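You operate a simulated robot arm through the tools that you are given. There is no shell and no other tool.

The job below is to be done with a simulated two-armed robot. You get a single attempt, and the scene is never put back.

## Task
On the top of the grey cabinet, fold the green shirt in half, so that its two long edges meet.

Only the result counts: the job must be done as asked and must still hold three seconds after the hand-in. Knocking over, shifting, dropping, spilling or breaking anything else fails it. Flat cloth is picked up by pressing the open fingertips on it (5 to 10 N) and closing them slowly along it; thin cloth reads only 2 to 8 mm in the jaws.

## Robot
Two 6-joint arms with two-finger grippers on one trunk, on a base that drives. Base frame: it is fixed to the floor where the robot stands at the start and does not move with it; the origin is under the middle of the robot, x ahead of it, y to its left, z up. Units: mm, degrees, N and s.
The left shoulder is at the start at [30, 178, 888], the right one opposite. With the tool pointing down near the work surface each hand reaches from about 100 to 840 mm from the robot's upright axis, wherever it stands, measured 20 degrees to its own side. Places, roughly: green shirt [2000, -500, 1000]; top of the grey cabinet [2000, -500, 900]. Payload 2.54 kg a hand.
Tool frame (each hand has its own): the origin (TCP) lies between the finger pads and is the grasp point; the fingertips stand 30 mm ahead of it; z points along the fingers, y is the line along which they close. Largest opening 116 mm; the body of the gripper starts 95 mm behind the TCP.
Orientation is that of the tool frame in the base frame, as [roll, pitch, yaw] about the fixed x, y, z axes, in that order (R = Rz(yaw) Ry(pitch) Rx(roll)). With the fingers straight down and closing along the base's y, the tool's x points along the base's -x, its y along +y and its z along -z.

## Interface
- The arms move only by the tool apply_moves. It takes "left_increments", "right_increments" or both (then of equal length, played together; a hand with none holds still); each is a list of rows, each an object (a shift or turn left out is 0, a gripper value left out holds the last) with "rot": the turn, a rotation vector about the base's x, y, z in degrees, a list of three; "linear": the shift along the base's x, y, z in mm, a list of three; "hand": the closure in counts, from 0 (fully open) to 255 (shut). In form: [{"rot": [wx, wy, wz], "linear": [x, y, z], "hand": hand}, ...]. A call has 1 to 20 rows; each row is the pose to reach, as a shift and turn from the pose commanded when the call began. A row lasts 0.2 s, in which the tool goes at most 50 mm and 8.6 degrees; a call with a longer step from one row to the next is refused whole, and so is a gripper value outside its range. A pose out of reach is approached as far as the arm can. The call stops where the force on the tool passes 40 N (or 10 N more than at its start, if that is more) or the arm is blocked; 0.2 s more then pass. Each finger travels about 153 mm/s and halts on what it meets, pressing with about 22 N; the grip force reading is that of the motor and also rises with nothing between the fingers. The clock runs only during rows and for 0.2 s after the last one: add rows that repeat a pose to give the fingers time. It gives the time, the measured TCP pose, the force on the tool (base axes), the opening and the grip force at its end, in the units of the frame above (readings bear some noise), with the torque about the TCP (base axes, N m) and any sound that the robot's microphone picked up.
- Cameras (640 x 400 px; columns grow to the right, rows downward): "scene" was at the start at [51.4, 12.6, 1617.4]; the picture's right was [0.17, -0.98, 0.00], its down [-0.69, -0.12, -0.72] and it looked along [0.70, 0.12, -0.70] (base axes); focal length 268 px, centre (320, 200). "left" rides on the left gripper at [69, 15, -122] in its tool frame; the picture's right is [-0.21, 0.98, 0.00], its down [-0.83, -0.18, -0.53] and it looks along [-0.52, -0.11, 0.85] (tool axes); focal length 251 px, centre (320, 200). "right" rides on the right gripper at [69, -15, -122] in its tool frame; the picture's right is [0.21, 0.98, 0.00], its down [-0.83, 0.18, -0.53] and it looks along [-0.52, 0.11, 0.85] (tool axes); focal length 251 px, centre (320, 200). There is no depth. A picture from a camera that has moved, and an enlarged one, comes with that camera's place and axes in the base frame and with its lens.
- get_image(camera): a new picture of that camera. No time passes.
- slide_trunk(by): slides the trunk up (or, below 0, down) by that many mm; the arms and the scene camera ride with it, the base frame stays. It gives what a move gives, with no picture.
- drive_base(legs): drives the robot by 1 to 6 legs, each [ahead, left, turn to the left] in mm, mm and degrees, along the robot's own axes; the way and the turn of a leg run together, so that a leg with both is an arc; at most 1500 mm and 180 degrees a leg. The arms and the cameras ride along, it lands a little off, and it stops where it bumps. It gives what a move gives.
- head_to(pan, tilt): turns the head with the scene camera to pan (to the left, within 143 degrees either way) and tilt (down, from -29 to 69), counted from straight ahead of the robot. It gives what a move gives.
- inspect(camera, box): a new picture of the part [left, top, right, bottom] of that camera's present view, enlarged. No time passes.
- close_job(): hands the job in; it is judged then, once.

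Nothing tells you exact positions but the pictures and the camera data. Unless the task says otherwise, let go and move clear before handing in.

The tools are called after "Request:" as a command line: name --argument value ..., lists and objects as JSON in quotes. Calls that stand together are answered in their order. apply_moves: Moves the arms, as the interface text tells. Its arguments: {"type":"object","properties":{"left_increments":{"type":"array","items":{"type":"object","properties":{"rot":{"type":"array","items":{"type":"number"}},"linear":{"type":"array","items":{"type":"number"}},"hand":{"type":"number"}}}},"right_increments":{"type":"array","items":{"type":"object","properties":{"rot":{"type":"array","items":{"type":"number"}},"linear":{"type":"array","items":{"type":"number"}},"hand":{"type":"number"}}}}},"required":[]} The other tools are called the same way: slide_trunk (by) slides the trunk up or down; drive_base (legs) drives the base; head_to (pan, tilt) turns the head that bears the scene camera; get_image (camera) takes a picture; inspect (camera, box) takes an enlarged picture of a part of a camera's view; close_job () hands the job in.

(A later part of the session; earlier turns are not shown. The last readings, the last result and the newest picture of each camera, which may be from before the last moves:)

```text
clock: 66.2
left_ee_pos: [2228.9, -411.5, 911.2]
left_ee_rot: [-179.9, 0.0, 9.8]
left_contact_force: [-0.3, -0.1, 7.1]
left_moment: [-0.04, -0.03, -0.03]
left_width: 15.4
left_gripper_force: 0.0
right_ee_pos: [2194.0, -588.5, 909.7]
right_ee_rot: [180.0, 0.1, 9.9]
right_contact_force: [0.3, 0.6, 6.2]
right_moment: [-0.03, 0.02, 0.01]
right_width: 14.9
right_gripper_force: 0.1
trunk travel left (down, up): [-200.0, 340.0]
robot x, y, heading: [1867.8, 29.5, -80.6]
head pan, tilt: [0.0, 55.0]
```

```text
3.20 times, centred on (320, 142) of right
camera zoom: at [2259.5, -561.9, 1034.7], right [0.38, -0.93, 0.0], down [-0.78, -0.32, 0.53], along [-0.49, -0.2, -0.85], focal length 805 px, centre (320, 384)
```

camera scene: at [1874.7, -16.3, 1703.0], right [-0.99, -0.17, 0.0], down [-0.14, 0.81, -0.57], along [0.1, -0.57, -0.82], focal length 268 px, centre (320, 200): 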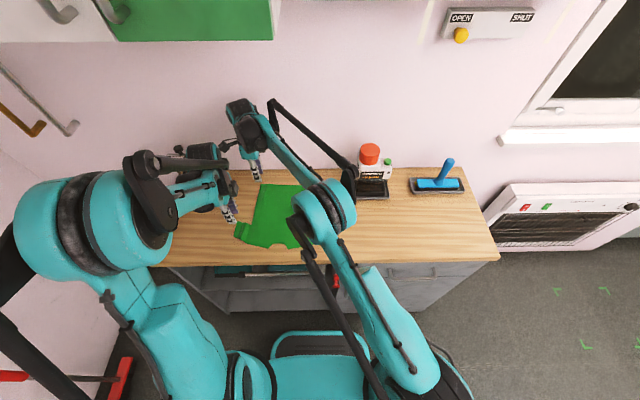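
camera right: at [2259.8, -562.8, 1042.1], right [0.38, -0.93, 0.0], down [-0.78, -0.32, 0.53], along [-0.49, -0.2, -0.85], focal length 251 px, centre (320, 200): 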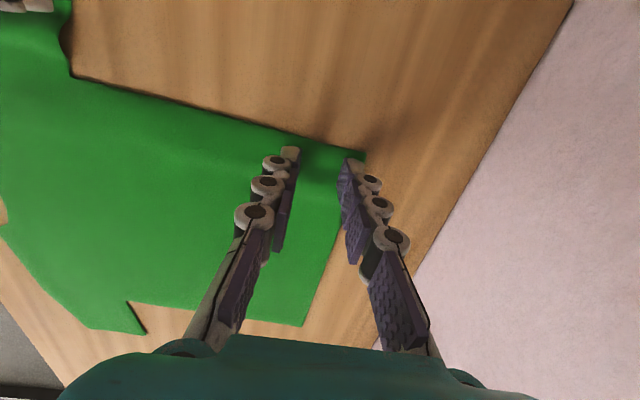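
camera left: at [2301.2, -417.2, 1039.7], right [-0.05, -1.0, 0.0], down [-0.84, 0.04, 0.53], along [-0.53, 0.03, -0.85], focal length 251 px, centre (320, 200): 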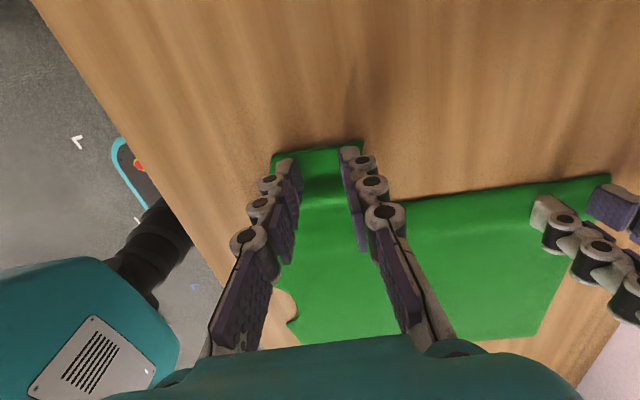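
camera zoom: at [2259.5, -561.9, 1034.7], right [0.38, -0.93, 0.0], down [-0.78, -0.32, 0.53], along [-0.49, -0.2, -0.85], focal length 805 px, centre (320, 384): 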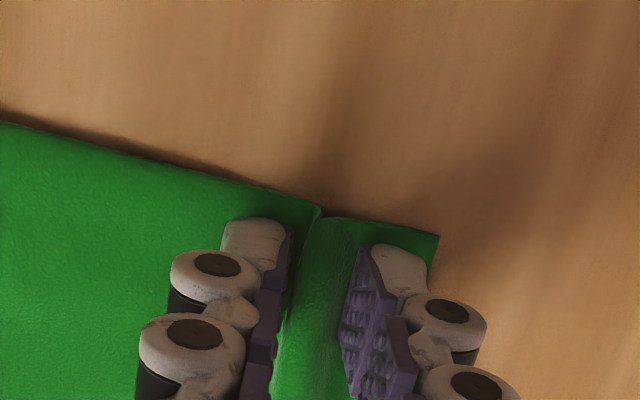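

The edge strips are bunching up right at the border. Closing fully.

Request:
apply_moves --left_increments '[{"hand": 225}, {"hand": 229}, {"hand": 233}, {"hand": 237}, {"hand": 241}, {"hand": 245}, {"hand": 250}, {"hand": 255}, {"hand": 255}, {"hand": 255}]' --right_increments '[{"hand": 225}, {"hand": 229}, {"hand": 233}, {"hand": 237}, {"hand": 241}, {"hand": 245}, {"hand": 250}, {"hand": 255}, {"hand": 255}, {"hand": 255}]'

Request:
inspect --camera "left" --box '[220, 80, 420, 205]'

Request:
inspect --camera "right" --box '[220, 80, 420, 205]'

```text
clock: 68.4
left_ee_pos: [2230.6, -411.3, 911.1]
left_ee_rot: [-179.9, 0.0, 9.7]
left_contact_force: [0.3, -1.1, 1.6]
left_moment: [0.01, -0.02, -0.01]
left_width: 3.2
left_gripper_force: 22.1
right_ee_pos: [2193.7, -588.6, 910.2]
right_ee_rot: [179.9, 0.0, 9.9]
right_contact_force: [-0.6, -0.7, 1.2]
right_moment: [0.02, 0.0, -0.01]
right_width: 2.6
right_gripper_force: 21.9
trunk travel left (down, up): [-200.0, 340.0]
robot x, y, heading: [1865.9, 26.5, -80.1]
head pan, tilt: [0.0, 55.0]
```

```text
3.20 times, centred on (320, 142) of left
camera zoom: at [2301.0, -415.9, 1032.4], right [-0.05, -1.0, 0.0], down [-0.84, 0.04, 0.53], along [-0.53, 0.03, -0.85], focal length 805 px, centre (320, 384)
```

zoom: 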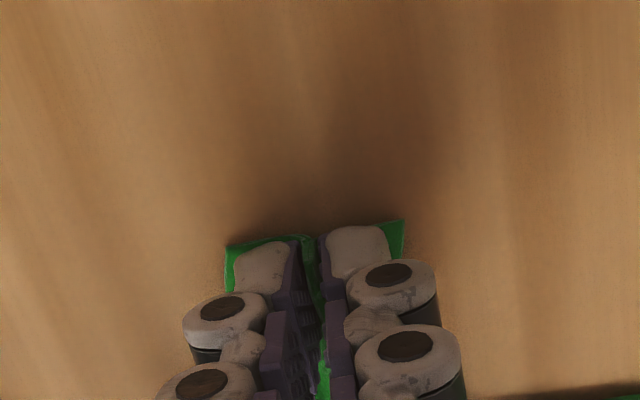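

```text
3.20 times, centred on (320, 142) of right
camera zoom: at [2260.0, -562.7, 1034.1], right [0.38, -0.93, 0.0], down [-0.78, -0.32, 0.53], along [-0.49, -0.2, -0.85], focal length 805 px, centre (320, 384)
```

zoom: 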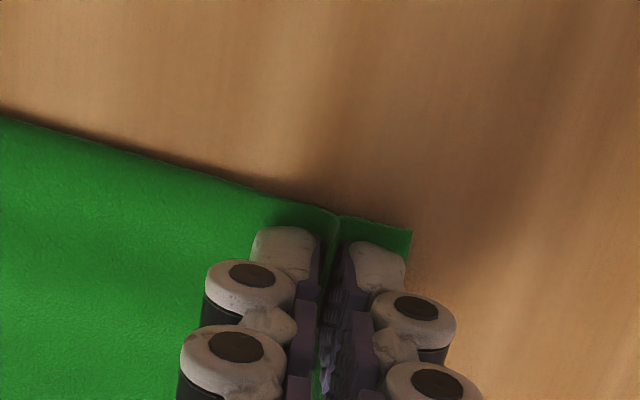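

Both hands hold the edge (3.2 and 2.6 mm). I'll lift a little along the fold arc and check that the grip holds.

Request:
apply_moves --left_increments '[{"linear": [0, 0, 8]}, {"linear": [-1, 0, 16]}, {"linear": [-3, -0.5, 28]}, {"linear": [-6, -1, 40]}, {"linear": [-10, -1.5, 52]}, {"linear": [-15, -2.5, 64]}]' --right_increments '[{"linear": [0, 0, 5]}, {"linear": [-1, 0, 10]}, {"linear": [-3, -0.5, 18]}, {"linear": [-5, -1, 25]}, {"linear": [-8, -1.5, 32]}, {"linear": [-11, -2, 39]}]'

Request:
get_image --camera "left"

Request:
get_image --camera "right"

Request:
get_image --camera "scene"

```text
clock: 69.8
left_ee_pos: [2215.2, -414.3, 975.5]
left_ee_rot: [-179.9, 0.1, 9.7]
left_contact_force: [-0.1, 0.0, -0.1]
left_moment: [-0.01, -0.05, -0.01]
left_width: 3.2
left_gripper_force: 22.2
right_ee_pos: [2183.2, -591.1, 949.4]
right_ee_rot: [-180.0, -0.1, 9.9]
right_contact_force: [-0.4, 0.0, 0.3]
right_moment: [-0.04, 0.01, -0.02]
right_width: 2.8
right_gripper_force: 22.4
trunk travel left (down, up): [-200.0, 340.0]
robot x, y, heading: [1866.6, 25.2, -80.3]
head pan, tilt: [0.0, 55.0]
```

```text
taken
camera left: at [2286.7, -419.2, 1097.3], right [-0.05, -1.0, 0.0], down [-0.84, 0.04, 0.53], along [-0.53, 0.03, -0.85], focal length 251 px, centre (320, 200)
```

left: 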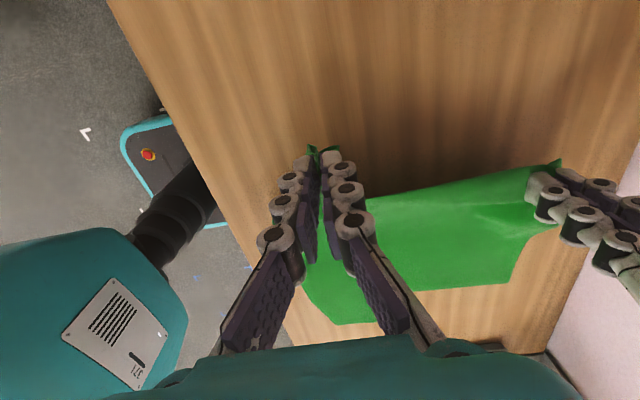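

```text
taken
camera right: at [2248.3, -564.7, 1072.6], right [0.38, -0.93, 0.0], down [-0.78, -0.32, 0.53], along [-0.49, -0.2, -0.85], focal length 251 px, centre (320, 200)
```

right: 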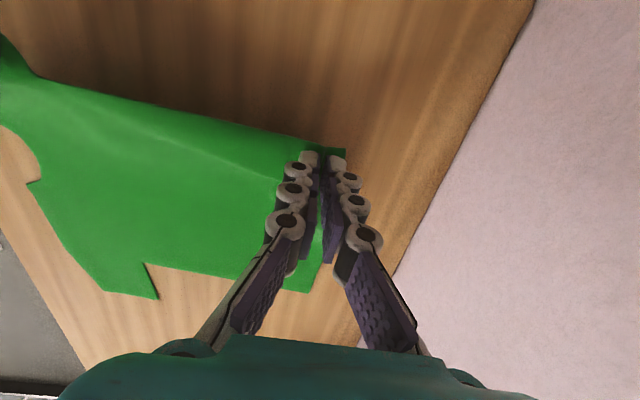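

```text
taken
camera scene: at [1874.3, -16.2, 1703.0], right [-0.99, -0.17, 0.0], down [-0.14, 0.81, -0.57], along [0.1, -0.57, -0.82], focal length 268 px, centre (320, 200)
```

scene: 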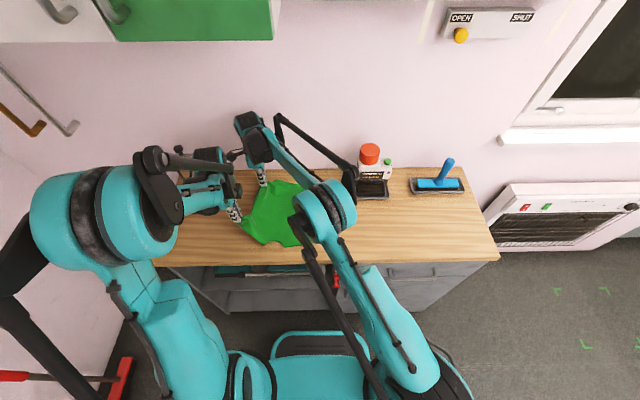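

The grip holds on both hands. Next I'll carry the edge up over the centre line, with the right (hem) hand leading and the left (sleeve) hand lagging to keep the arms apart.

Request:
apply_moves --left_increments '[{"linear": [-10.5, -3.8, 18]}, {"linear": [-21, -7.6, 34]}, {"linear": [-32.5, -11.6, 46]}, {"linear": [-43.9, -16.5, 56]}, {"linear": [-54.4, -20.4, 64]}, {"linear": [-63.9, -24, 70]}, {"linear": [-72.4, -27.5, 74]}]' --right_increments '[{"linear": [-7.9, -1.3, 14]}, {"linear": [-15.9, -1.7, 25]}, {"linear": [-27.8, -3.7, 35]}, {"linear": [-41.6, -6, 42]}, {"linear": [-54.4, -8.2, 47]}, {"linear": [-67.2, -10.4, 50]}, {"linear": [-80, -12.5, 50]}]'

Request:
get_image --camera "left"

Request:
get_image --camera "right"

Request:
get_image --camera "scene"

```text
clock: 71.4
left_ee_pos: [2141.6, -442.4, 1047.8]
left_ee_rot: [-179.8, 0.1, 9.8]
left_contact_force: [-0.2, -0.9, -0.4]
left_moment: [-0.01, 0.0, 0.03]
left_width: 3.1
left_gripper_force: 22.2
right_ee_pos: [2102.6, -605.0, 998.3]
right_ee_rot: [-179.9, 0.0, 9.9]
right_contact_force: [-0.2, -0.5, -0.3]
right_moment: [0.01, -0.01, 0.01]
right_width: 2.8
right_gripper_force: 22.2
trunk travel left (down, up): [-200.0, 340.0]
robot x, y, heading: [1867.7, 28.3, -80.5]
head pan, tilt: [0.0, 55.0]
```

```text
taken
camera left: at [2213.1, -446.6, 1169.8], right [-0.05, -1.0, 0.0], down [-0.84, 0.04, 0.53], along [-0.53, 0.03, -0.85], focal length 251 px, centre (320, 200)
```

left: 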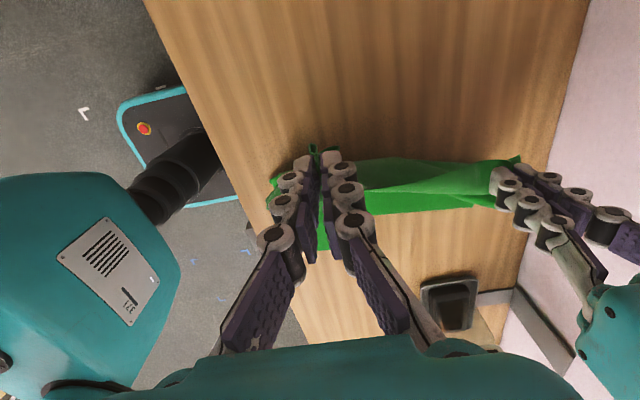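

```text
taken
camera right: at [2169.1, -578.1, 1122.3], right [0.38, -0.93, 0.0], down [-0.78, -0.32, 0.53], along [-0.49, -0.2, -0.85], focal length 251 px, centre (320, 200)
```

right: 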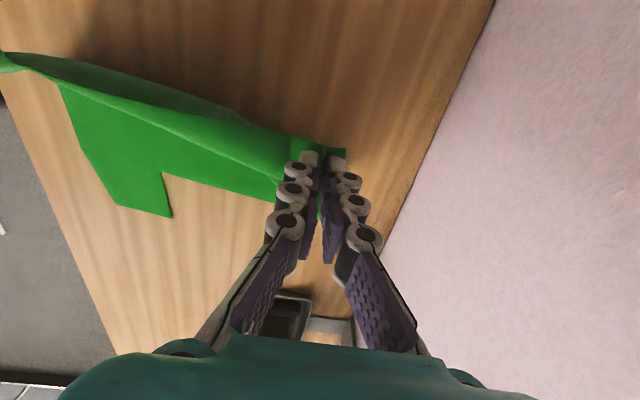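

```text
taken
camera scene: at [1874.1, -16.7, 1702.9], right [-0.99, -0.17, 0.0], down [-0.14, 0.81, -0.57], along [0.1, -0.57, -0.82], focal length 268 px, centre (320, 200)
```

scene: 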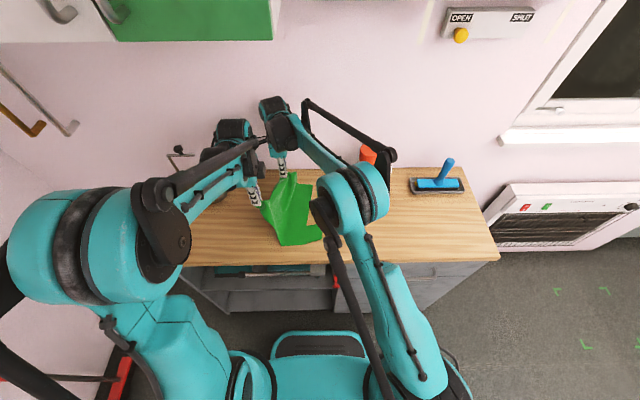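

The flap stands upright over the centre line with the arms well clear. Next I'll bring the hem over and down onto the right edge, leaning the right gripper 20°, with the sleeve following partway.

Request:
apply_moves --left_increments '[{"linear": [-11.5, -4, -7]}, {"linear": [-24, -8.1, -17]}, {"linear": [-36.5, -12.3, -29]}, {"linear": [-49.9, -16.6, -42]}, {"linear": [-63.7, -18.9, -55]}, {"linear": [-77.5, -21.2, -69]}, {"linear": [-89.4, -23.2, -82]}, {"linear": [-99.2, -24.9, -92]}]' --right_increments '[{"linear": [-15.5, -2.6, -1], "rot": [0.42, -2.47, 0]}, {"linear": [-31.6, -5.3, -6], "rot": [0.83, -4.93, 0]}, {"linear": [-46.6, -7.9, -14.3], "rot": [1.25, -7.4, 0]}, {"linear": [-59.8, -10.1, -25.5], "rot": [1.67, -9.86, 0]}, {"linear": [-69.9, -11.8, -37.7], "rot": [2.08, -12.3, 0]}, {"linear": [-77.1, -13, -50], "rot": [2.5, -14.8, 0]}, {"linear": [-80.3, -13.6, -62.4], "rot": [2.92, -17.25, 0]}, {"linear": [-81.5, -13.8, -72.8], "rot": [3.34, -19.7, 0]}]'

Request:
get_image --camera "left"

Request:
get_image --camera "right"

Request:
get_image --camera "scene"

```text
clock: 73.2
left_ee_pos: [2042.5, -468.3, 956.8]
left_ee_rot: [-179.8, 0.0, 9.7]
left_contact_force: [-0.8, -0.1, -0.4]
left_moment: [0.03, -0.05, 0.0]
left_width: 3.5
left_gripper_force: 22.0
right_ee_pos: [2019.6, -618.3, 925.5]
right_ee_rot: [179.9, -20.0, 9.9]
right_contact_force: [-0.1, -0.6, -0.1]
right_moment: [0.01, 0.04, 0.0]
right_width: 2.7
right_gripper_force: 22.2
trunk travel left (down, up): [-200.0, 340.0]
robot x, y, heading: [1864.6, 28.6, -80.2]
head pan, tilt: [0.0, 55.0]
```

```text
taken
camera left: at [2114.5, -472.4, 1078.4], right [-0.05, -1.0, 0.0], down [-0.84, 0.04, 0.53], along [-0.53, 0.03, -0.85], focal length 251 px, centre (320, 200)
```

left: 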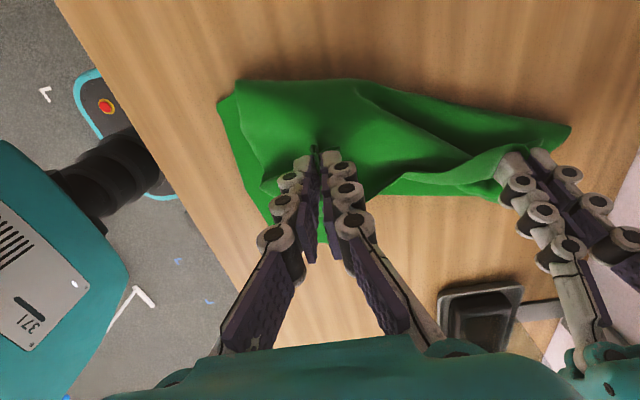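

```text
taken
camera right: at [2040.4, -600.2, 1066.0], right [0.37, -0.93, 0.07], down [-0.91, -0.34, 0.22], along [-0.18, -0.15, -0.97], focal length 251 px, centre (320, 200)
```

right: 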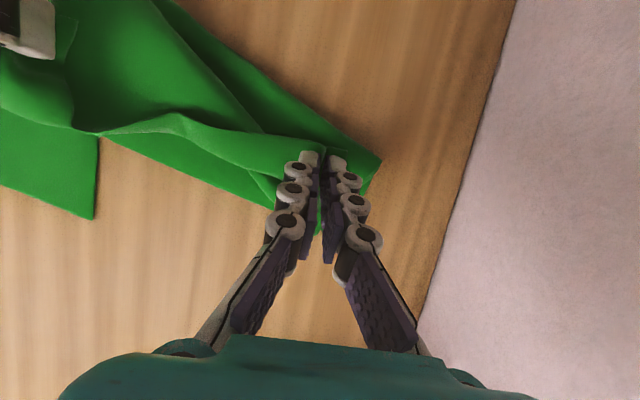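

```text
taken
camera scene: at [1874.1, -17.2, 1702.9], right [-0.99, -0.17, 0.0], down [-0.14, 0.81, -0.57], along [0.1, -0.56, -0.82], focal length 268 px, centre (320, 200)
```

scene: 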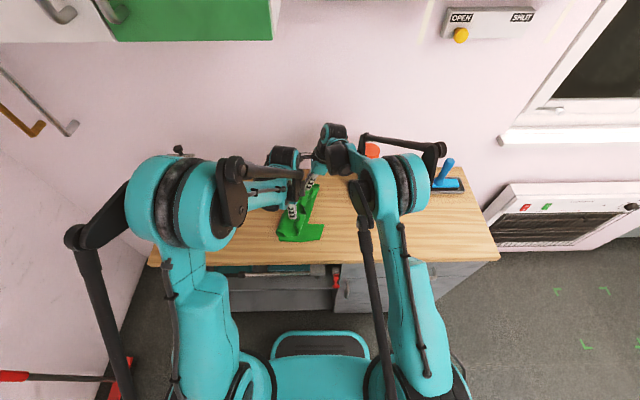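

The hem hand is about 16 mm above the table and the flap is folding over well. I'll look closely before going on.

Request:
inspect --camera "right" --box '[200, 60, 440, 260]'

Request:
inspect --camera "left" --box '[200, 60, 600, 310]'

Request:
inspect --camera "scene" --box '[230, 150, 390, 250]'

```text
2.00 times, centred on (320, 160) of right
camera zoom: at [2040.4, -600.2, 1066.0], right [0.37, -0.93, 0.07], down [-0.91, -0.34, 0.22], along [-0.18, -0.15, -0.97], focal length 503 px, centre (320, 280)
```

zoom: 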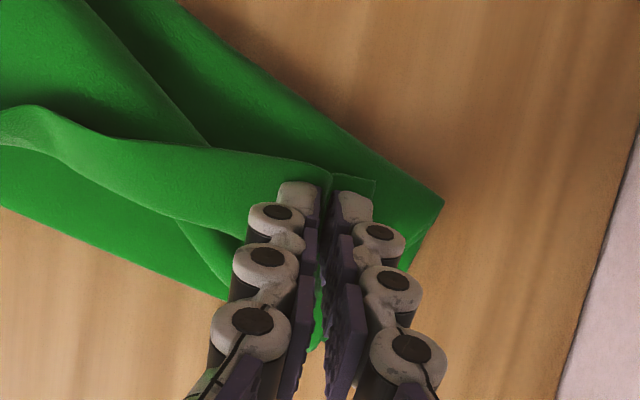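

```text
1.60 times, centred on (400, 185) of left
camera zoom: at [2114.5, -472.4, 1078.4], right [-0.05, -1.0, 0.0], down [-0.84, 0.04, 0.53], along [-0.53, 0.03, -0.85], focal length 402 px, centre (192, 224)
```

zoom: 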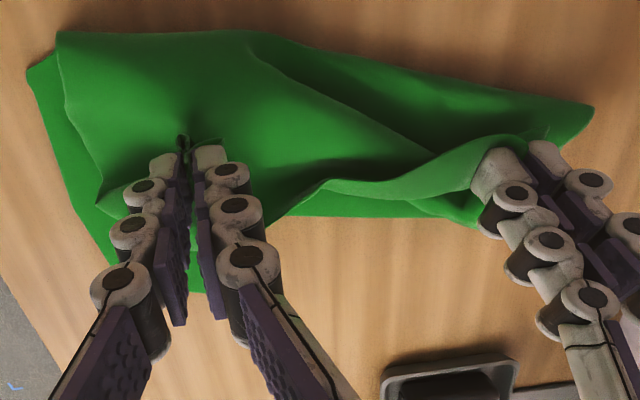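

```text
4.00 times, centred on (310, 200) of scene
camera zoom: at [1874.1, -17.2, 1702.9], right [-0.99, -0.17, 0.0], down [-0.14, 0.81, -0.57], along [0.1, -0.56, -0.82], focal length 1071 px, centre (360, 200)
```

zoom: 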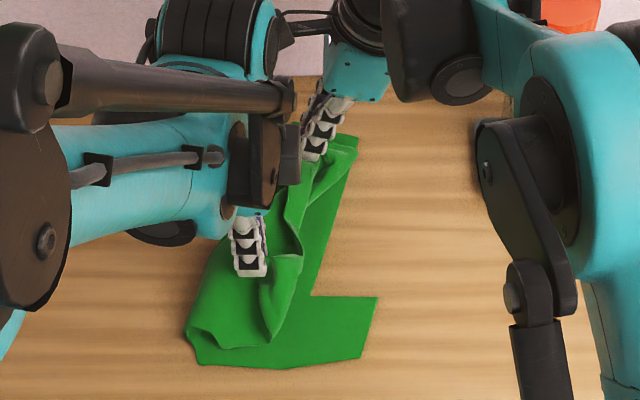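

The sleeve hand's lag made the fold run diagonally and turned the lower half about 12°, with the hem corner now at l≈-138. The lean gives the arms enough room, so I'll raise the flap back to standing with both hands on the shirt's turned centre line.

Request:
apply_moves --left_increments '[{"linear": [5, 0, 25]}, {"linear": [13, 0, 50]}, {"linear": [22, 0.3, 70]}, {"linear": [31, 0.5, 86]}, {"linear": [40.4, 0.8, 100]}]' --right_increments '[{"linear": [4, -1, 18]}, {"linear": [12, -4, 36]}, {"linear": [25, -8, 52]}, {"linear": [38, -12.5, 64]}, {"linear": [50.5, -16.8, 72]}]'

Request:
get_image --camera "left"

Request:
get_image --camera "right"

Request:
inspect --camera "scene" --box '[210, 110, 450, 260]'

```text
clock: 74.4
left_ee_pos: [2084.5, -467.9, 1054.7]
left_ee_rot: [-179.8, 0.0, 9.7]
left_contact_force: [-0.3, 0.3, -0.6]
left_moment: [0.01, 0.02, -0.01]
left_width: 3.2
left_gripper_force: 21.9
right_ee_pos: [2072.5, -634.2, 999.2]
right_ee_rot: [179.9, -20.0, 10.0]
right_contact_force: [0.1, 0.0, -1.0]
right_moment: [0.0, 0.02, -0.01]
right_width: 3.1
right_gripper_force: 21.7
trunk travel left (down, up): [-200.0, 340.0]
robot x, y, heading: [1867.1, 29.1, -80.3]
head pan, tilt: [0.0, 55.0]
```

```text
taken
camera left: at [2156.4, -471.5, 1177.4], right [-0.05, -1.0, 0.0], down [-0.84, 0.04, 0.53], along [-0.53, 0.03, -0.84], focal length 251 px, centre (320, 200)
```

left: 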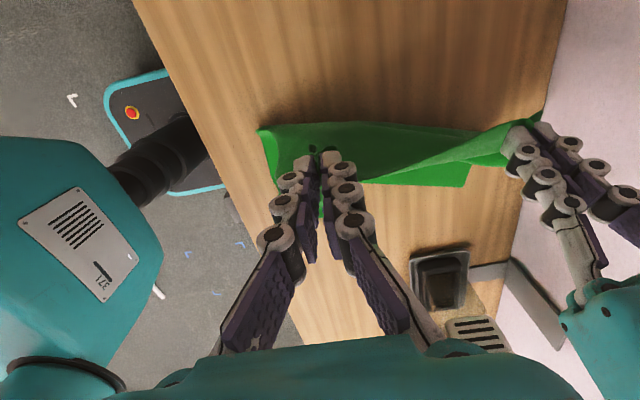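

```text
taken
camera right: at [2093.2, -615.9, 1139.4], right [0.37, -0.93, 0.07], down [-0.91, -0.34, 0.22], along [-0.18, -0.15, -0.97], focal length 251 px, centre (320, 200)
```

right: 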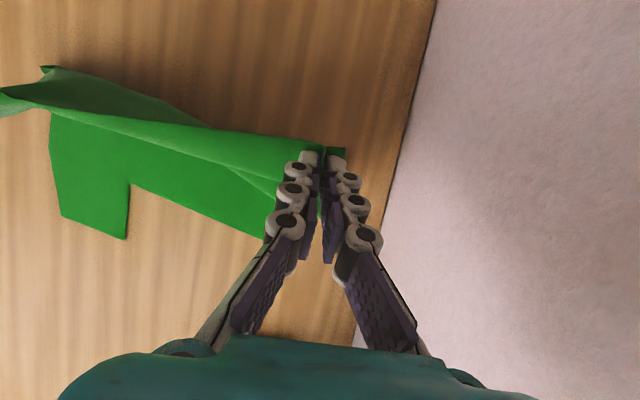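

```text
2.67 times, centred on (330, 185) of scene
camera zoom: at [1875.1, -16.4, 1702.9], right [-0.99, -0.17, 0.0], down [-0.14, 0.81, -0.57], along [0.1, -0.57, -0.82], focal length 714 px, centre (293, 240)
```

zoom: 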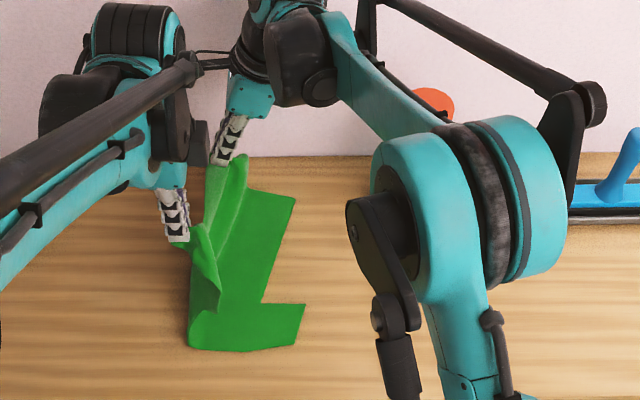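

The flap stands cleanly now, and the lower half is turned about 14°. I'll bring both hands over together, along arcs about the shirt's own centre line.

Request:
apply_moves --left_increments '[{"linear": [-18.1, -0.3, 2]}, {"linear": [-37.1, 0.8, -3]}, {"linear": [-54.9, 2.5, -11]}, {"linear": [-72.1, 4, -21]}, {"linear": [-86.9, 4.8, -33.5]}, {"linear": [-100.8, 5.8, -48]}]' --right_increments '[{"linear": [-13.6, -1.8, -4]}, {"linear": [-24.4, -1.1, -7]}, {"linear": [-35.2, -0.2, -12]}, {"linear": [-44.9, 0.5, -18]}, {"linear": [-54, 1.2, -25]}, {"linear": [-61.9, 1.7, -33]}]'

Request:
get_image --camera "left"

Request:
get_image --camera "right"

Request:
inspect --camera "scene" --box '[210, 110, 450, 260]'

```text
clock: 75.8
left_ee_pos: [1983.0, -461.2, 1007.8]
left_ee_rot: [-179.8, 0.1, 9.7]
left_contact_force: [-0.4, -1.0, -0.5]
left_moment: [-0.02, -0.02, -0.04]
left_width: 3.4
left_gripper_force: 21.9
right_ee_pos: [2009.0, -632.3, 965.5]
right_ee_rot: [179.9, -20.1, 9.9]
right_contact_force: [-0.2, 0.4, 0.1]
right_moment: [0.03, -0.04, 0.01]
right_width: 2.9
right_gripper_force: 22.0
trunk travel left (down, up): [-200.0, 340.0]
robot x, y, heading: [1867.3, 22.9, -80.3]
head pan, tilt: [0.0, 55.0]
```

```text
taken
camera left: at [2054.5, -465.6, 1129.5], right [-0.05, -1.0, 0.0], down [-0.84, 0.04, 0.53], along [-0.53, 0.03, -0.85], focal length 251 px, centre (320, 200)
```

left: 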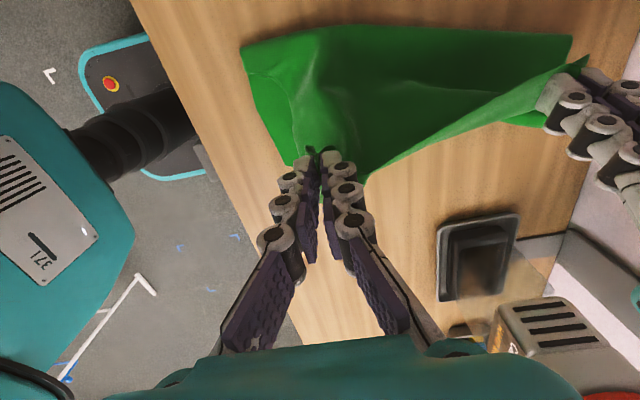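

```text
taken
camera right: at [2029.9, -614.0, 1105.3], right [0.37, -0.93, 0.07], down [-0.91, -0.34, 0.22], along [-0.18, -0.15, -0.97], focal length 251 px, centre (320, 200)
```

right: 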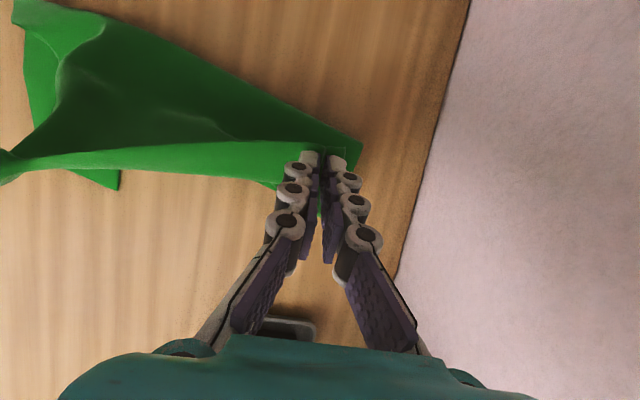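

```text
2.67 times, centred on (330, 185) of scene
camera zoom: at [1874.0, -17.3, 1702.9], right [-0.99, -0.17, 0.0], down [-0.14, 0.81, -0.57], along [0.1, -0.56, -0.82], focal length 714 px, centre (293, 240)
```

zoom: 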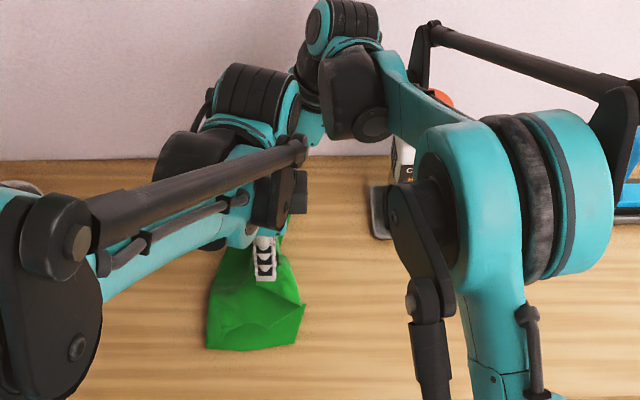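

The crease line is now straight and both hands are past it. I'll lower both toward the right edge, watching for arm contact.

Request:
apply_moves --left_increments '[{"linear": [-7, -0.3, -10]}, {"linear": [-12, -0.5, -22]}, {"linear": [-16, -0.7, -34]}, {"linear": [-19, -0.9, -46]}]' --right_increments '[{"linear": [-1, -0.2, -7]}, {"linear": [-2, -0.3, -14]}, {"linear": [-3, -0.5, -21]}, {"linear": [-4, -0.7, -28]}]'

Request:
get_image --camera "left"

Request:
get_image --camera "right"

Request:
get_image --camera "scene"

```text
clock: 76.8
left_ee_pos: [1962.8, -462.3, 961.7]
left_ee_rot: [-179.8, 0.0, 9.7]
left_contact_force: [0.4, -0.2, -0.2]
left_moment: [0.0, -0.01, 0.0]
left_width: 3.6
left_gripper_force: 21.0
right_ee_pos: [2005.0, -634.5, 937.0]
right_ee_rot: [180.0, -19.9, 9.8]
right_contact_force: [0.2, -0.2, 0.7]
right_moment: [0.03, 0.0, 0.02]
right_width: 3.2
right_gripper_force: 22.1
trunk travel left (down, up): [-200.0, 340.0]
robot x, y, heading: [1861.4, 24.2, -80.4]
head pan, tilt: [0.0, 55.0]
```

```text
taken
camera left: at [2035.2, -465.6, 1083.9], right [-0.05, -1.0, 0.0], down [-0.84, 0.04, 0.53], along [-0.53, 0.03, -0.85], focal length 251 px, centre (320, 200)
```

left: 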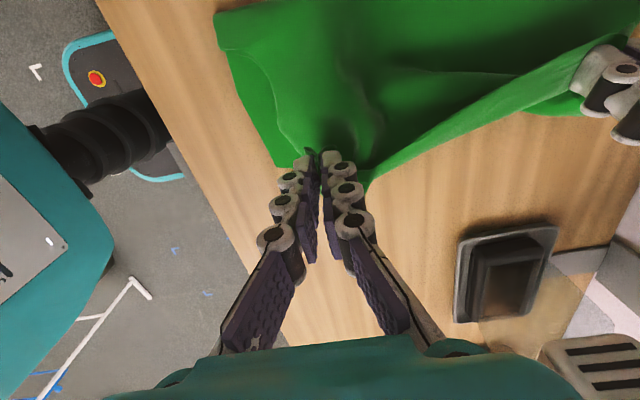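

```text
taken
camera right: at [2026.5, -615.9, 1077.3], right [0.37, -0.93, 0.07], down [-0.91, -0.34, 0.22], along [-0.18, -0.15, -0.97], focal length 251 px, centre (320, 200)
```

right: 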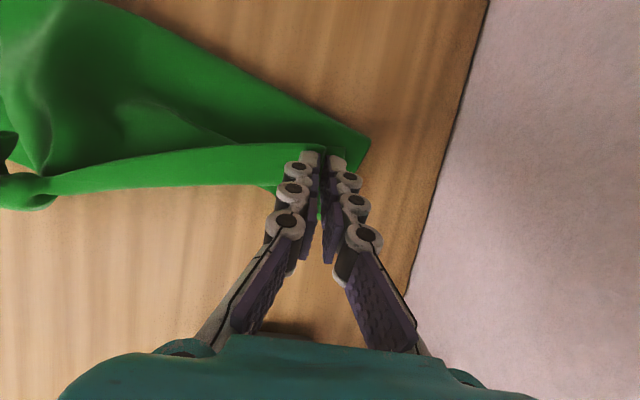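

```text
taken
camera scene: at [1874.5, -17.1, 1702.9], right [-0.99, -0.17, 0.0], down [-0.14, 0.81, -0.57], along [0.1, -0.56, -0.82], focal length 268 px, centre (320, 200)
```

scene: 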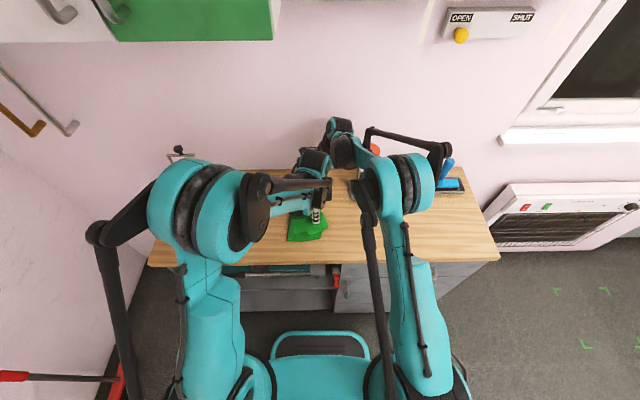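

Both flap edges are over the lower edge. I'll lower the last part until the fingertips are just above the cloth.

Request:
apply_moves --left_increments '[{"linear": [-1, 0, -10]}, {"linear": [-2, 0, -20]}, {"linear": [-2, 0, -30]}, {"linear": [-2, 0, -38]}]' --right_increments '[{"linear": [0, 0, -4]}, {"linear": [0, 0, -8]}, {"linear": [0, 0, -12]}, {"linear": [0, 0, -16]}]'

Request:
get_image --camera "left"

Request:
get_image --camera "right"

Request:
inspect --camera "scene" --box '[250, 130, 410, 250]'

```text
clock: 77.8
left_ee_pos: [1960.1, -461.2, 923.7]
left_ee_rot: [-179.8, 0.0, 9.8]
left_contact_force: [0.5, 0.8, -0.1]
left_moment: [0.0, 0.03, 0.04]
left_width: 3.5
left_gripper_force: 21.7
right_ee_pos: [2006.3, -633.9, 919.6]
right_ee_rot: [179.9, -20.0, 9.8]
right_contact_force: [-0.7, 1.0, -0.6]
right_moment: [0.01, 0.03, 0.04]
right_width: 3.0
right_gripper_force: 22.1
trunk travel left (down, up): [-200.0, 340.0]
robot x, y, heading: [1866.2, 27.5, -80.2]
head pan, tilt: [0.0, 55.0]
```

```text
taken
camera left: at [2032.9, -465.4, 1045.1], right [-0.05, -1.0, 0.0], down [-0.84, 0.04, 0.53], along [-0.53, 0.03, -0.85], focal length 251 px, centre (320, 200)
```

left: 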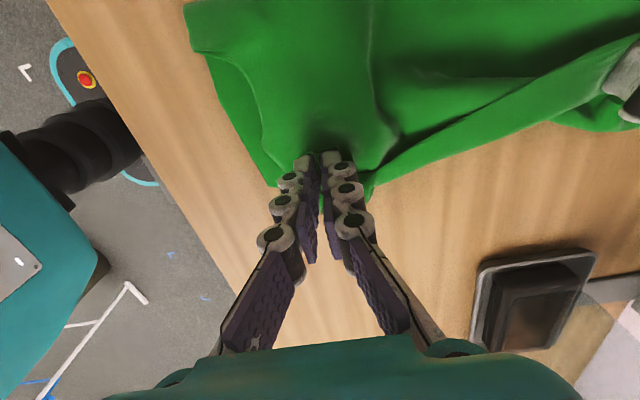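

```text
taken
camera right: at [2026.9, -614.6, 1060.7], right [0.37, -0.93, 0.07], down [-0.91, -0.34, 0.22], along [-0.18, -0.15, -0.97], focal length 251 px, centre (320, 200)
```

right: 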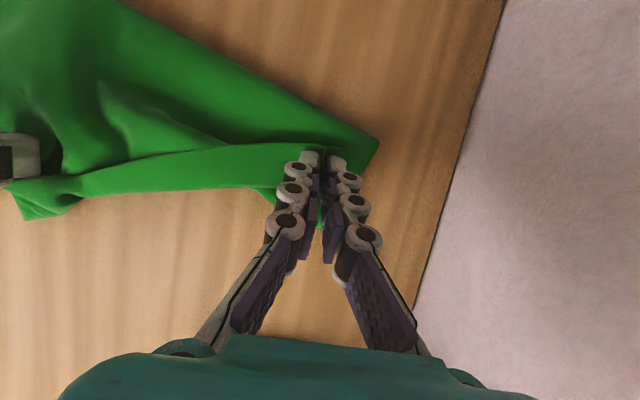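

```text
3.33 times, centred on (330, 190) of scene
camera zoom: at [1874.6, -16.7, 1703.0], right [-0.99, -0.17, 0.0], down [-0.14, 0.81, -0.57], along [0.1, -0.57, -0.82], focal length 892 px, centre (287, 233)
```

zoom: 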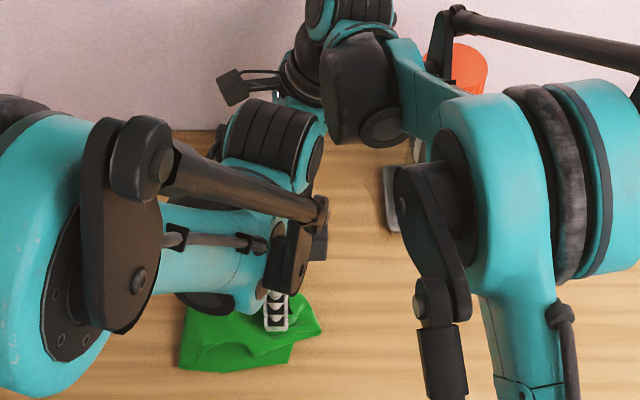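

The hem crease sits about 40 mm too far right, with the loop standing upright. I'll roll the loop leftward by moving both hands about 45 mm left at low height, check, and then pull back right.

Request:
apply_moves --left_increments '[{"linear": [12, -1, 12]}, {"linear": [25, -2, 24]}, {"linear": [38, -3, 30]}, {"linear": [48, -4, 26]}, {"linear": [48, -4, 12]}]' --right_increments '[{"linear": [12, -1, 10]}, {"linear": [25, -2, 20]}, {"linear": [38, -3, 26]}, {"linear": [48, -4, 22]}, {"linear": [48, -4, 10]}]'

Request:
get_image --camera "left"

Request:
get_image --camera "right"

Request:
inspect --camera "scene" --box '[250, 130, 410, 250]'

```text
clock: 79.0
left_ee_pos: [2009.1, -465.5, 937.4]
left_ee_rot: [-179.9, -0.1, 9.7]
left_contact_force: [-1.3, -0.4, 0.5]
left_moment: [-0.01, 0.01, 0.01]
left_width: 3.1
left_gripper_force: 21.9
right_ee_pos: [2053.1, -636.3, 930.4]
right_ee_rot: [180.0, -20.0, 9.9]
right_contact_force: [0.2, -0.1, -0.6]
right_moment: [0.0, 0.0, 0.01]
right_width: 2.4
right_gripper_force: 22.3
trunk travel left (down, up): [-200.0, 340.0]
robot x, y, heading: [1864.2, 29.5, -80.4]
head pan, tilt: [0.0, 55.0]
```

```text
taken
camera left: at [2080.7, -470.2, 1058.9], right [-0.05, -1.0, 0.0], down [-0.84, 0.04, 0.53], along [-0.53, 0.03, -0.85], focal length 251 px, centre (320, 200)
```

left: 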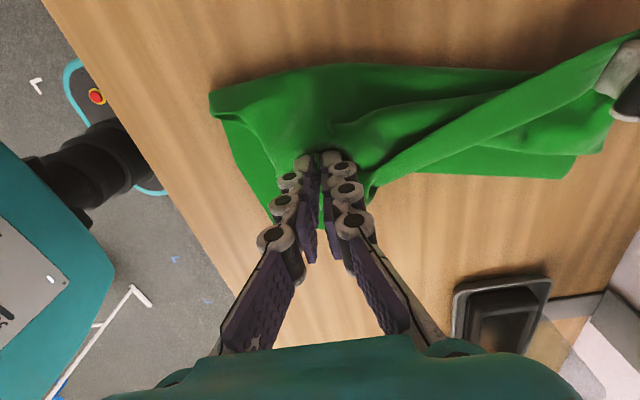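

```text
taken
camera right: at [2074.5, -618.2, 1070.9], right [0.37, -0.93, 0.07], down [-0.91, -0.34, 0.22], along [-0.18, -0.15, -0.97], focal length 251 px, centre (320, 200)
```

right: 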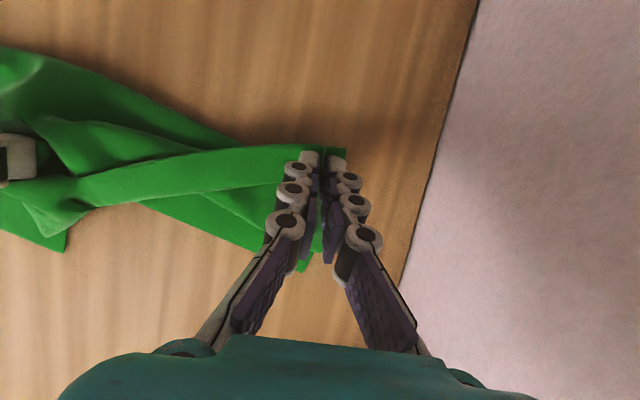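

```text
3.33 times, centred on (330, 190) of scene
camera zoom: at [1874.4, -17.4, 1702.9], right [-0.99, -0.17, 0.0], down [-0.14, 0.81, -0.57], along [0.1, -0.56, -0.82], focal length 892 px, centre (287, 233)
```

zoom: 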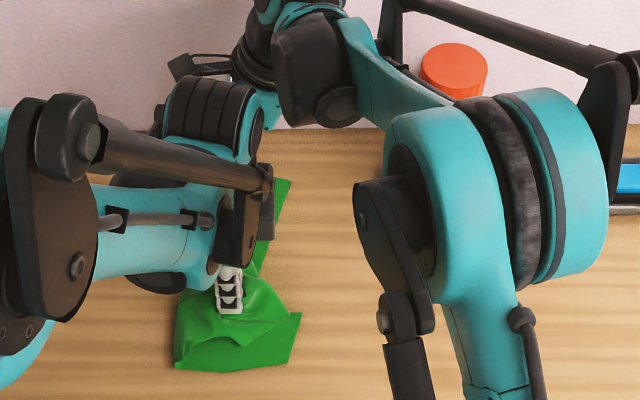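

The lower half hasn't moved; the hem corner is still at l≈-143. The flap makes a hook under the fingers, and my arc radius was too large, which peeled the crease to the right. I'll stand the flap up again and lay it over with a smaller radius.

Request:
apply_moves --left_increments '[{"linear": [12, -0.5, 25]}, {"linear": [30, -1.5, 50]}, {"linear": [50, -2.5, 75]}, {"linear": [70, -3.5, 95]}, {"linear": [88.8, -4.2, 111]}, {"linear": [88.8, -4.2, 111]}]' --right_increments '[{"linear": [3, 0, 14]}, {"linear": [8, 0.4, 28]}, {"linear": [14, 0.7, 40]}, {"linear": [20, 1, 50]}, {"linear": [26.1, 1.3, 56]}, {"linear": [26.1, 1.3, 56]}]'

Request:
get_image --camera "left"

Request:
get_image --camera "right"

Request:
inspect --camera "scene" --box '[210, 110, 450, 260]'

```text
clock: 80.4
left_ee_pos: [2098.8, -470.7, 1045.6]
left_ee_rot: [-179.7, 0.0, 9.7]
left_contact_force: [-0.8, 0.0, 0.1]
left_moment: [-0.01, -0.01, -0.02]
left_width: 3.2
left_gripper_force: 21.2
right_ee_pos: [2080.4, -635.5, 987.9]
right_ee_rot: [179.9, -20.1, 10.0]
right_contact_force: [-0.6, 0.4, 0.6]
right_moment: [-0.01, -0.01, -0.01]
right_width: 2.8
right_gripper_force: 22.5
trunk travel left (down, up): [-200.0, 340.0]
robot x, y, heading: [1870.9, 32.8, -80.4]
head pan, tilt: [0.0, 55.0]
```

```text
taken
camera left: at [2169.7, -474.1, 1168.3], right [-0.05, -1.0, 0.0], down [-0.84, 0.04, 0.53], along [-0.53, 0.03, -0.85], focal length 251 px, centre (320, 200)
```

left: 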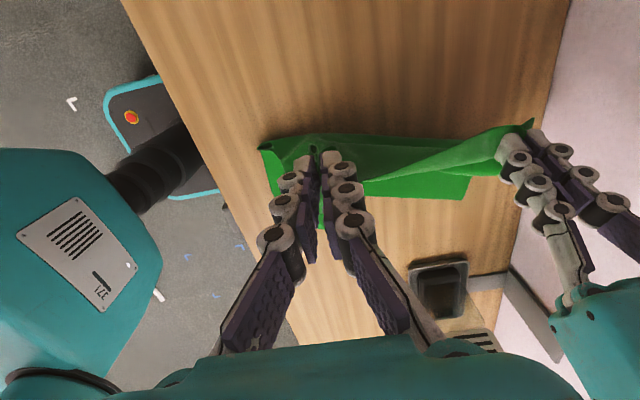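

```text
taken
camera right: at [2100.1, -617.1, 1127.7], right [0.37, -0.93, 0.07], down [-0.91, -0.34, 0.22], along [-0.18, -0.15, -0.97], focal length 251 px, centre (320, 200)
```

right: 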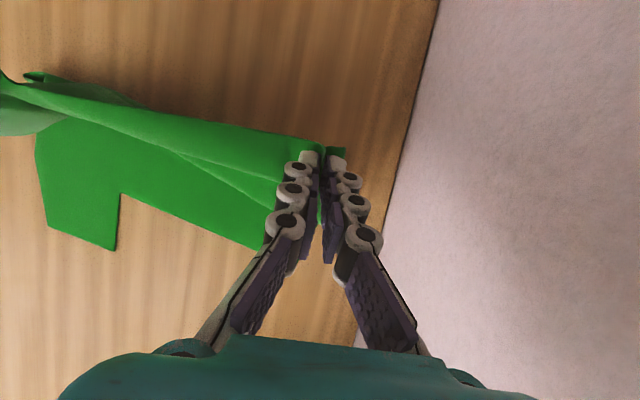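

```text
2.67 times, centred on (330, 185) of scene
camera zoom: at [1874.2, -16.8, 1702.9], right [-0.99, -0.17, 0.0], down [-0.14, 0.81, -0.57], along [0.1, -0.57, -0.82], focal length 714 px, centre (293, 240)
```

zoom: 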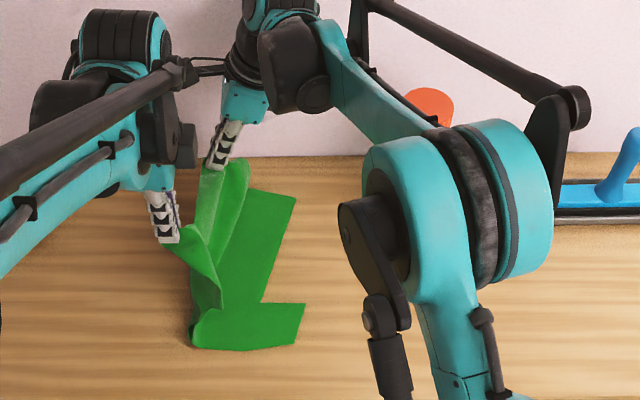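

Standing again, with the crease near the centre line. Laying it over with the smaller radius, to just above the table.

Request:
apply_moves --left_increments '[{"linear": [-24.6, 3.4, -1.3]}, {"linear": [-47.2, 5.2, -9.6]}, {"linear": [-68, 6.7, -21.6]}, {"linear": [-86.3, 8, -37]}, {"linear": [-101.7, 9.2, -55.4]}, {"linear": [-113.7, 10.1, -76.2]}]' --right_increments '[{"linear": [-13.8, 1.9, -3.4]}, {"linear": [-25.9, 2.8, -7.9]}, {"linear": [-37, 3.7, -14.3]}, {"linear": [-46.9, 4.3, -22.6]}, {"linear": [-55.1, 5, -32.4]}, {"linear": [-61.6, 5.4, -43.6]}]'

Request:
get_image --camera "left"

Request:
get_image --camera "right"

Request:
inspect --camera "scene" --box '[210, 110, 450, 260]'

```text
clock: 81.8
left_ee_pos: [1984.5, -460.9, 971.3]
left_ee_rot: [-179.7, 0.0, 9.8]
left_contact_force: [0.6, -1.1, 0.6]
left_moment: [0.01, -0.04, -0.01]
left_width: 3.3
left_gripper_force: 22.4
right_ee_pos: [2019.1, -631.3, 942.0]
right_ee_rot: [179.9, -20.0, 9.9]
right_contact_force: [-0.2, -0.5, -1.0]
right_moment: [-0.01, 0.01, 0.04]
right_width: 2.9
right_gripper_force: 21.6
trunk travel left (down, up): [-200.0, 340.0]
robot x, y, heading: [1860.3, 24.5, -80.3]
head pan, tilt: [0.0, 55.0]
```

```text
taken
camera left: at [2056.7, -464.9, 1092.3], right [-0.05, -1.0, 0.0], down [-0.84, 0.04, 0.53], along [-0.53, 0.03, -0.85], focal length 251 px, centre (320, 200)
```

left: 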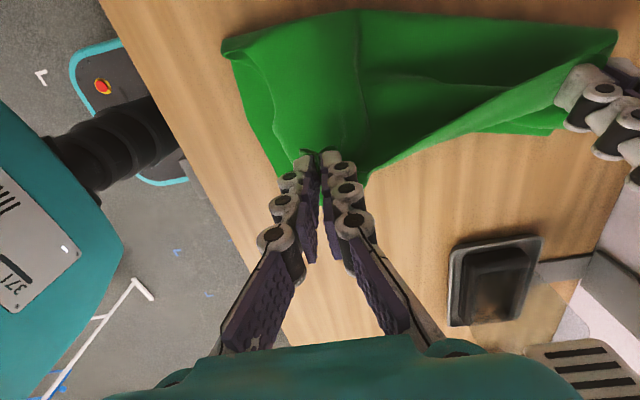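

```text
taken
camera right: at [2038.6, -612.5, 1082.6], right [0.37, -0.93, 0.07], down [-0.91, -0.34, 0.22], along [-0.18, -0.15, -0.97], focal length 251 px, centre (320, 200)
```

right: 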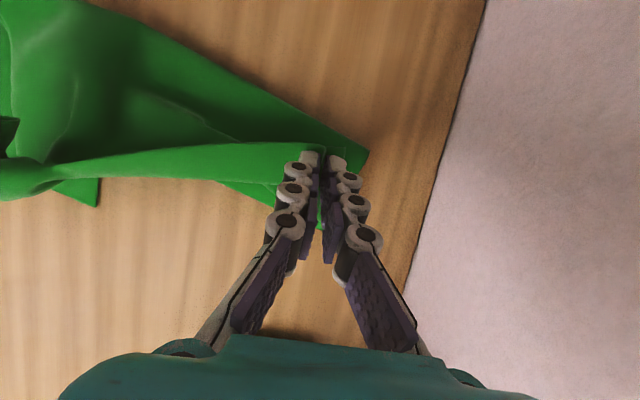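

```text
2.67 times, centred on (330, 185) of scene
camera zoom: at [1874.3, -17.4, 1702.9], right [-0.99, -0.17, 0.0], down [-0.14, 0.81, -0.57], along [0.1, -0.56, -0.82], focal length 714 px, centre (293, 240)
```

zoom: 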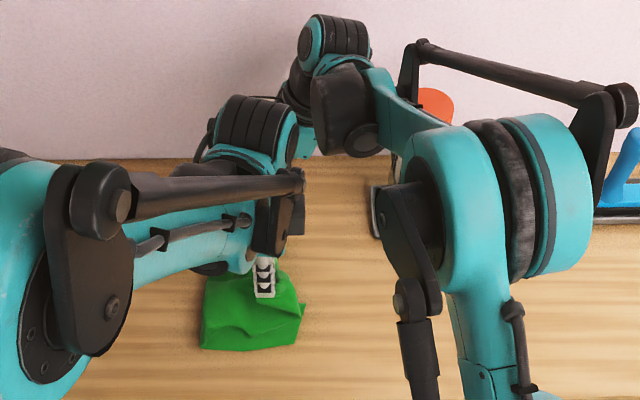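

The fingers' fixed angle keeps a hook in the cloth, but it looks springy. I'll let go here and withdraw upward so the flap flops over. Any overshoot can then be regripped from its natural side and corrected.

Request:
apply_moves --left_increments '[{"hand": 200}, {"hand": 160}, {"hand": 160}, {"linear": [3, 0, 15]}, {"linear": [8, 1, 45]}, {"linear": [12, 2, 80]}, {"linear": [12, 2, 115]}]' --right_increments '[{"hand": 200}, {"hand": 160}, {"hand": 160}, {"linear": [3, 0, 15]}, {"linear": [8, 1, 45]}, {"linear": [12, 2, 80]}, {"linear": [12, 2, 115]}]'

Request:
get_image --camera "left"

Request:
get_image --camera "right"

Request:
get_image --camera "scene"

```text
clock: 83.4
left_ee_pos: [1996.9, -456.3, 1083.6]
left_ee_rot: [-179.9, 0.0, 9.6]
left_contact_force: [-0.3, -0.4, 0.5]
left_moment: [-0.05, 0.01, 0.01]
left_width: 43.2
left_gripper_force: 0.1
right_ee_pos: [2030.7, -626.7, 1059.9]
right_ee_rot: [179.8, -20.0, 9.9]
right_contact_force: [-0.5, -0.2, -0.1]
right_moment: [-0.05, -0.01, -0.02]
right_width: 43.3
right_gripper_force: 0.1
trunk travel left (down, up): [-200.0, 340.0]
robot x, y, heading: [1863.9, 29.2, -80.2]
head pan, tilt: [0.0, 55.0]
```

```text
taken
camera left: at [2068.6, -460.7, 1206.9], right [-0.05, -1.0, 0.0], down [-0.84, 0.04, 0.53], along [-0.53, 0.03, -0.85], focal length 251 px, centre (320, 200)
```

left: 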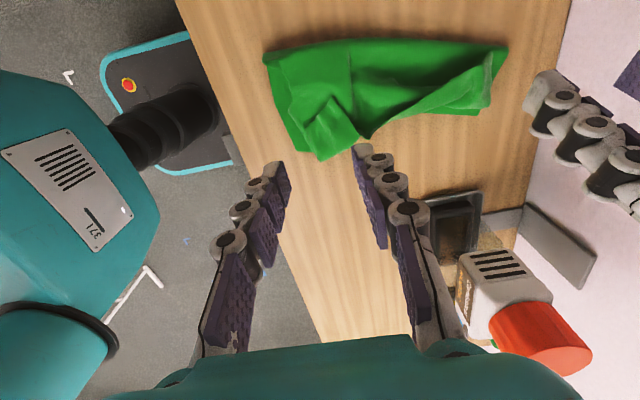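

```text
taken
camera right: at [2050.9, -608.3, 1199.5], right [0.37, -0.93, 0.08], down [-0.91, -0.34, 0.22], along [-0.18, -0.15, -0.97], focal length 251 px, centre (320, 200)
```

right: 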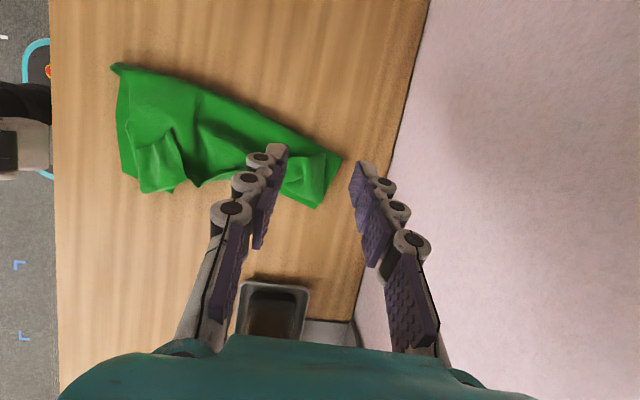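

```text
taken
camera scene: at [1874.1, -14.9, 1703.0], right [-0.99, -0.17, 0.0], down [-0.14, 0.81, -0.57], along [0.1, -0.57, -0.82], focal length 268 px, centre (320, 200)
```

scene: 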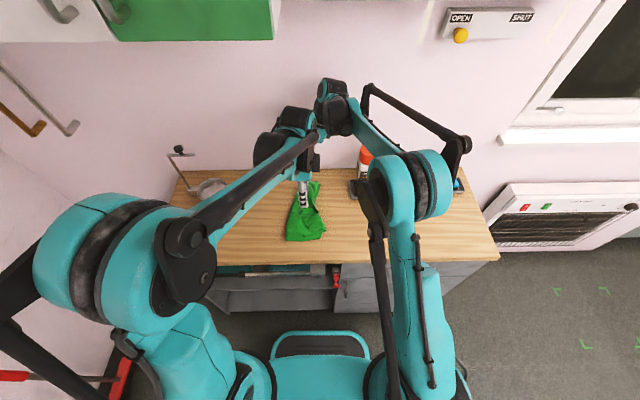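

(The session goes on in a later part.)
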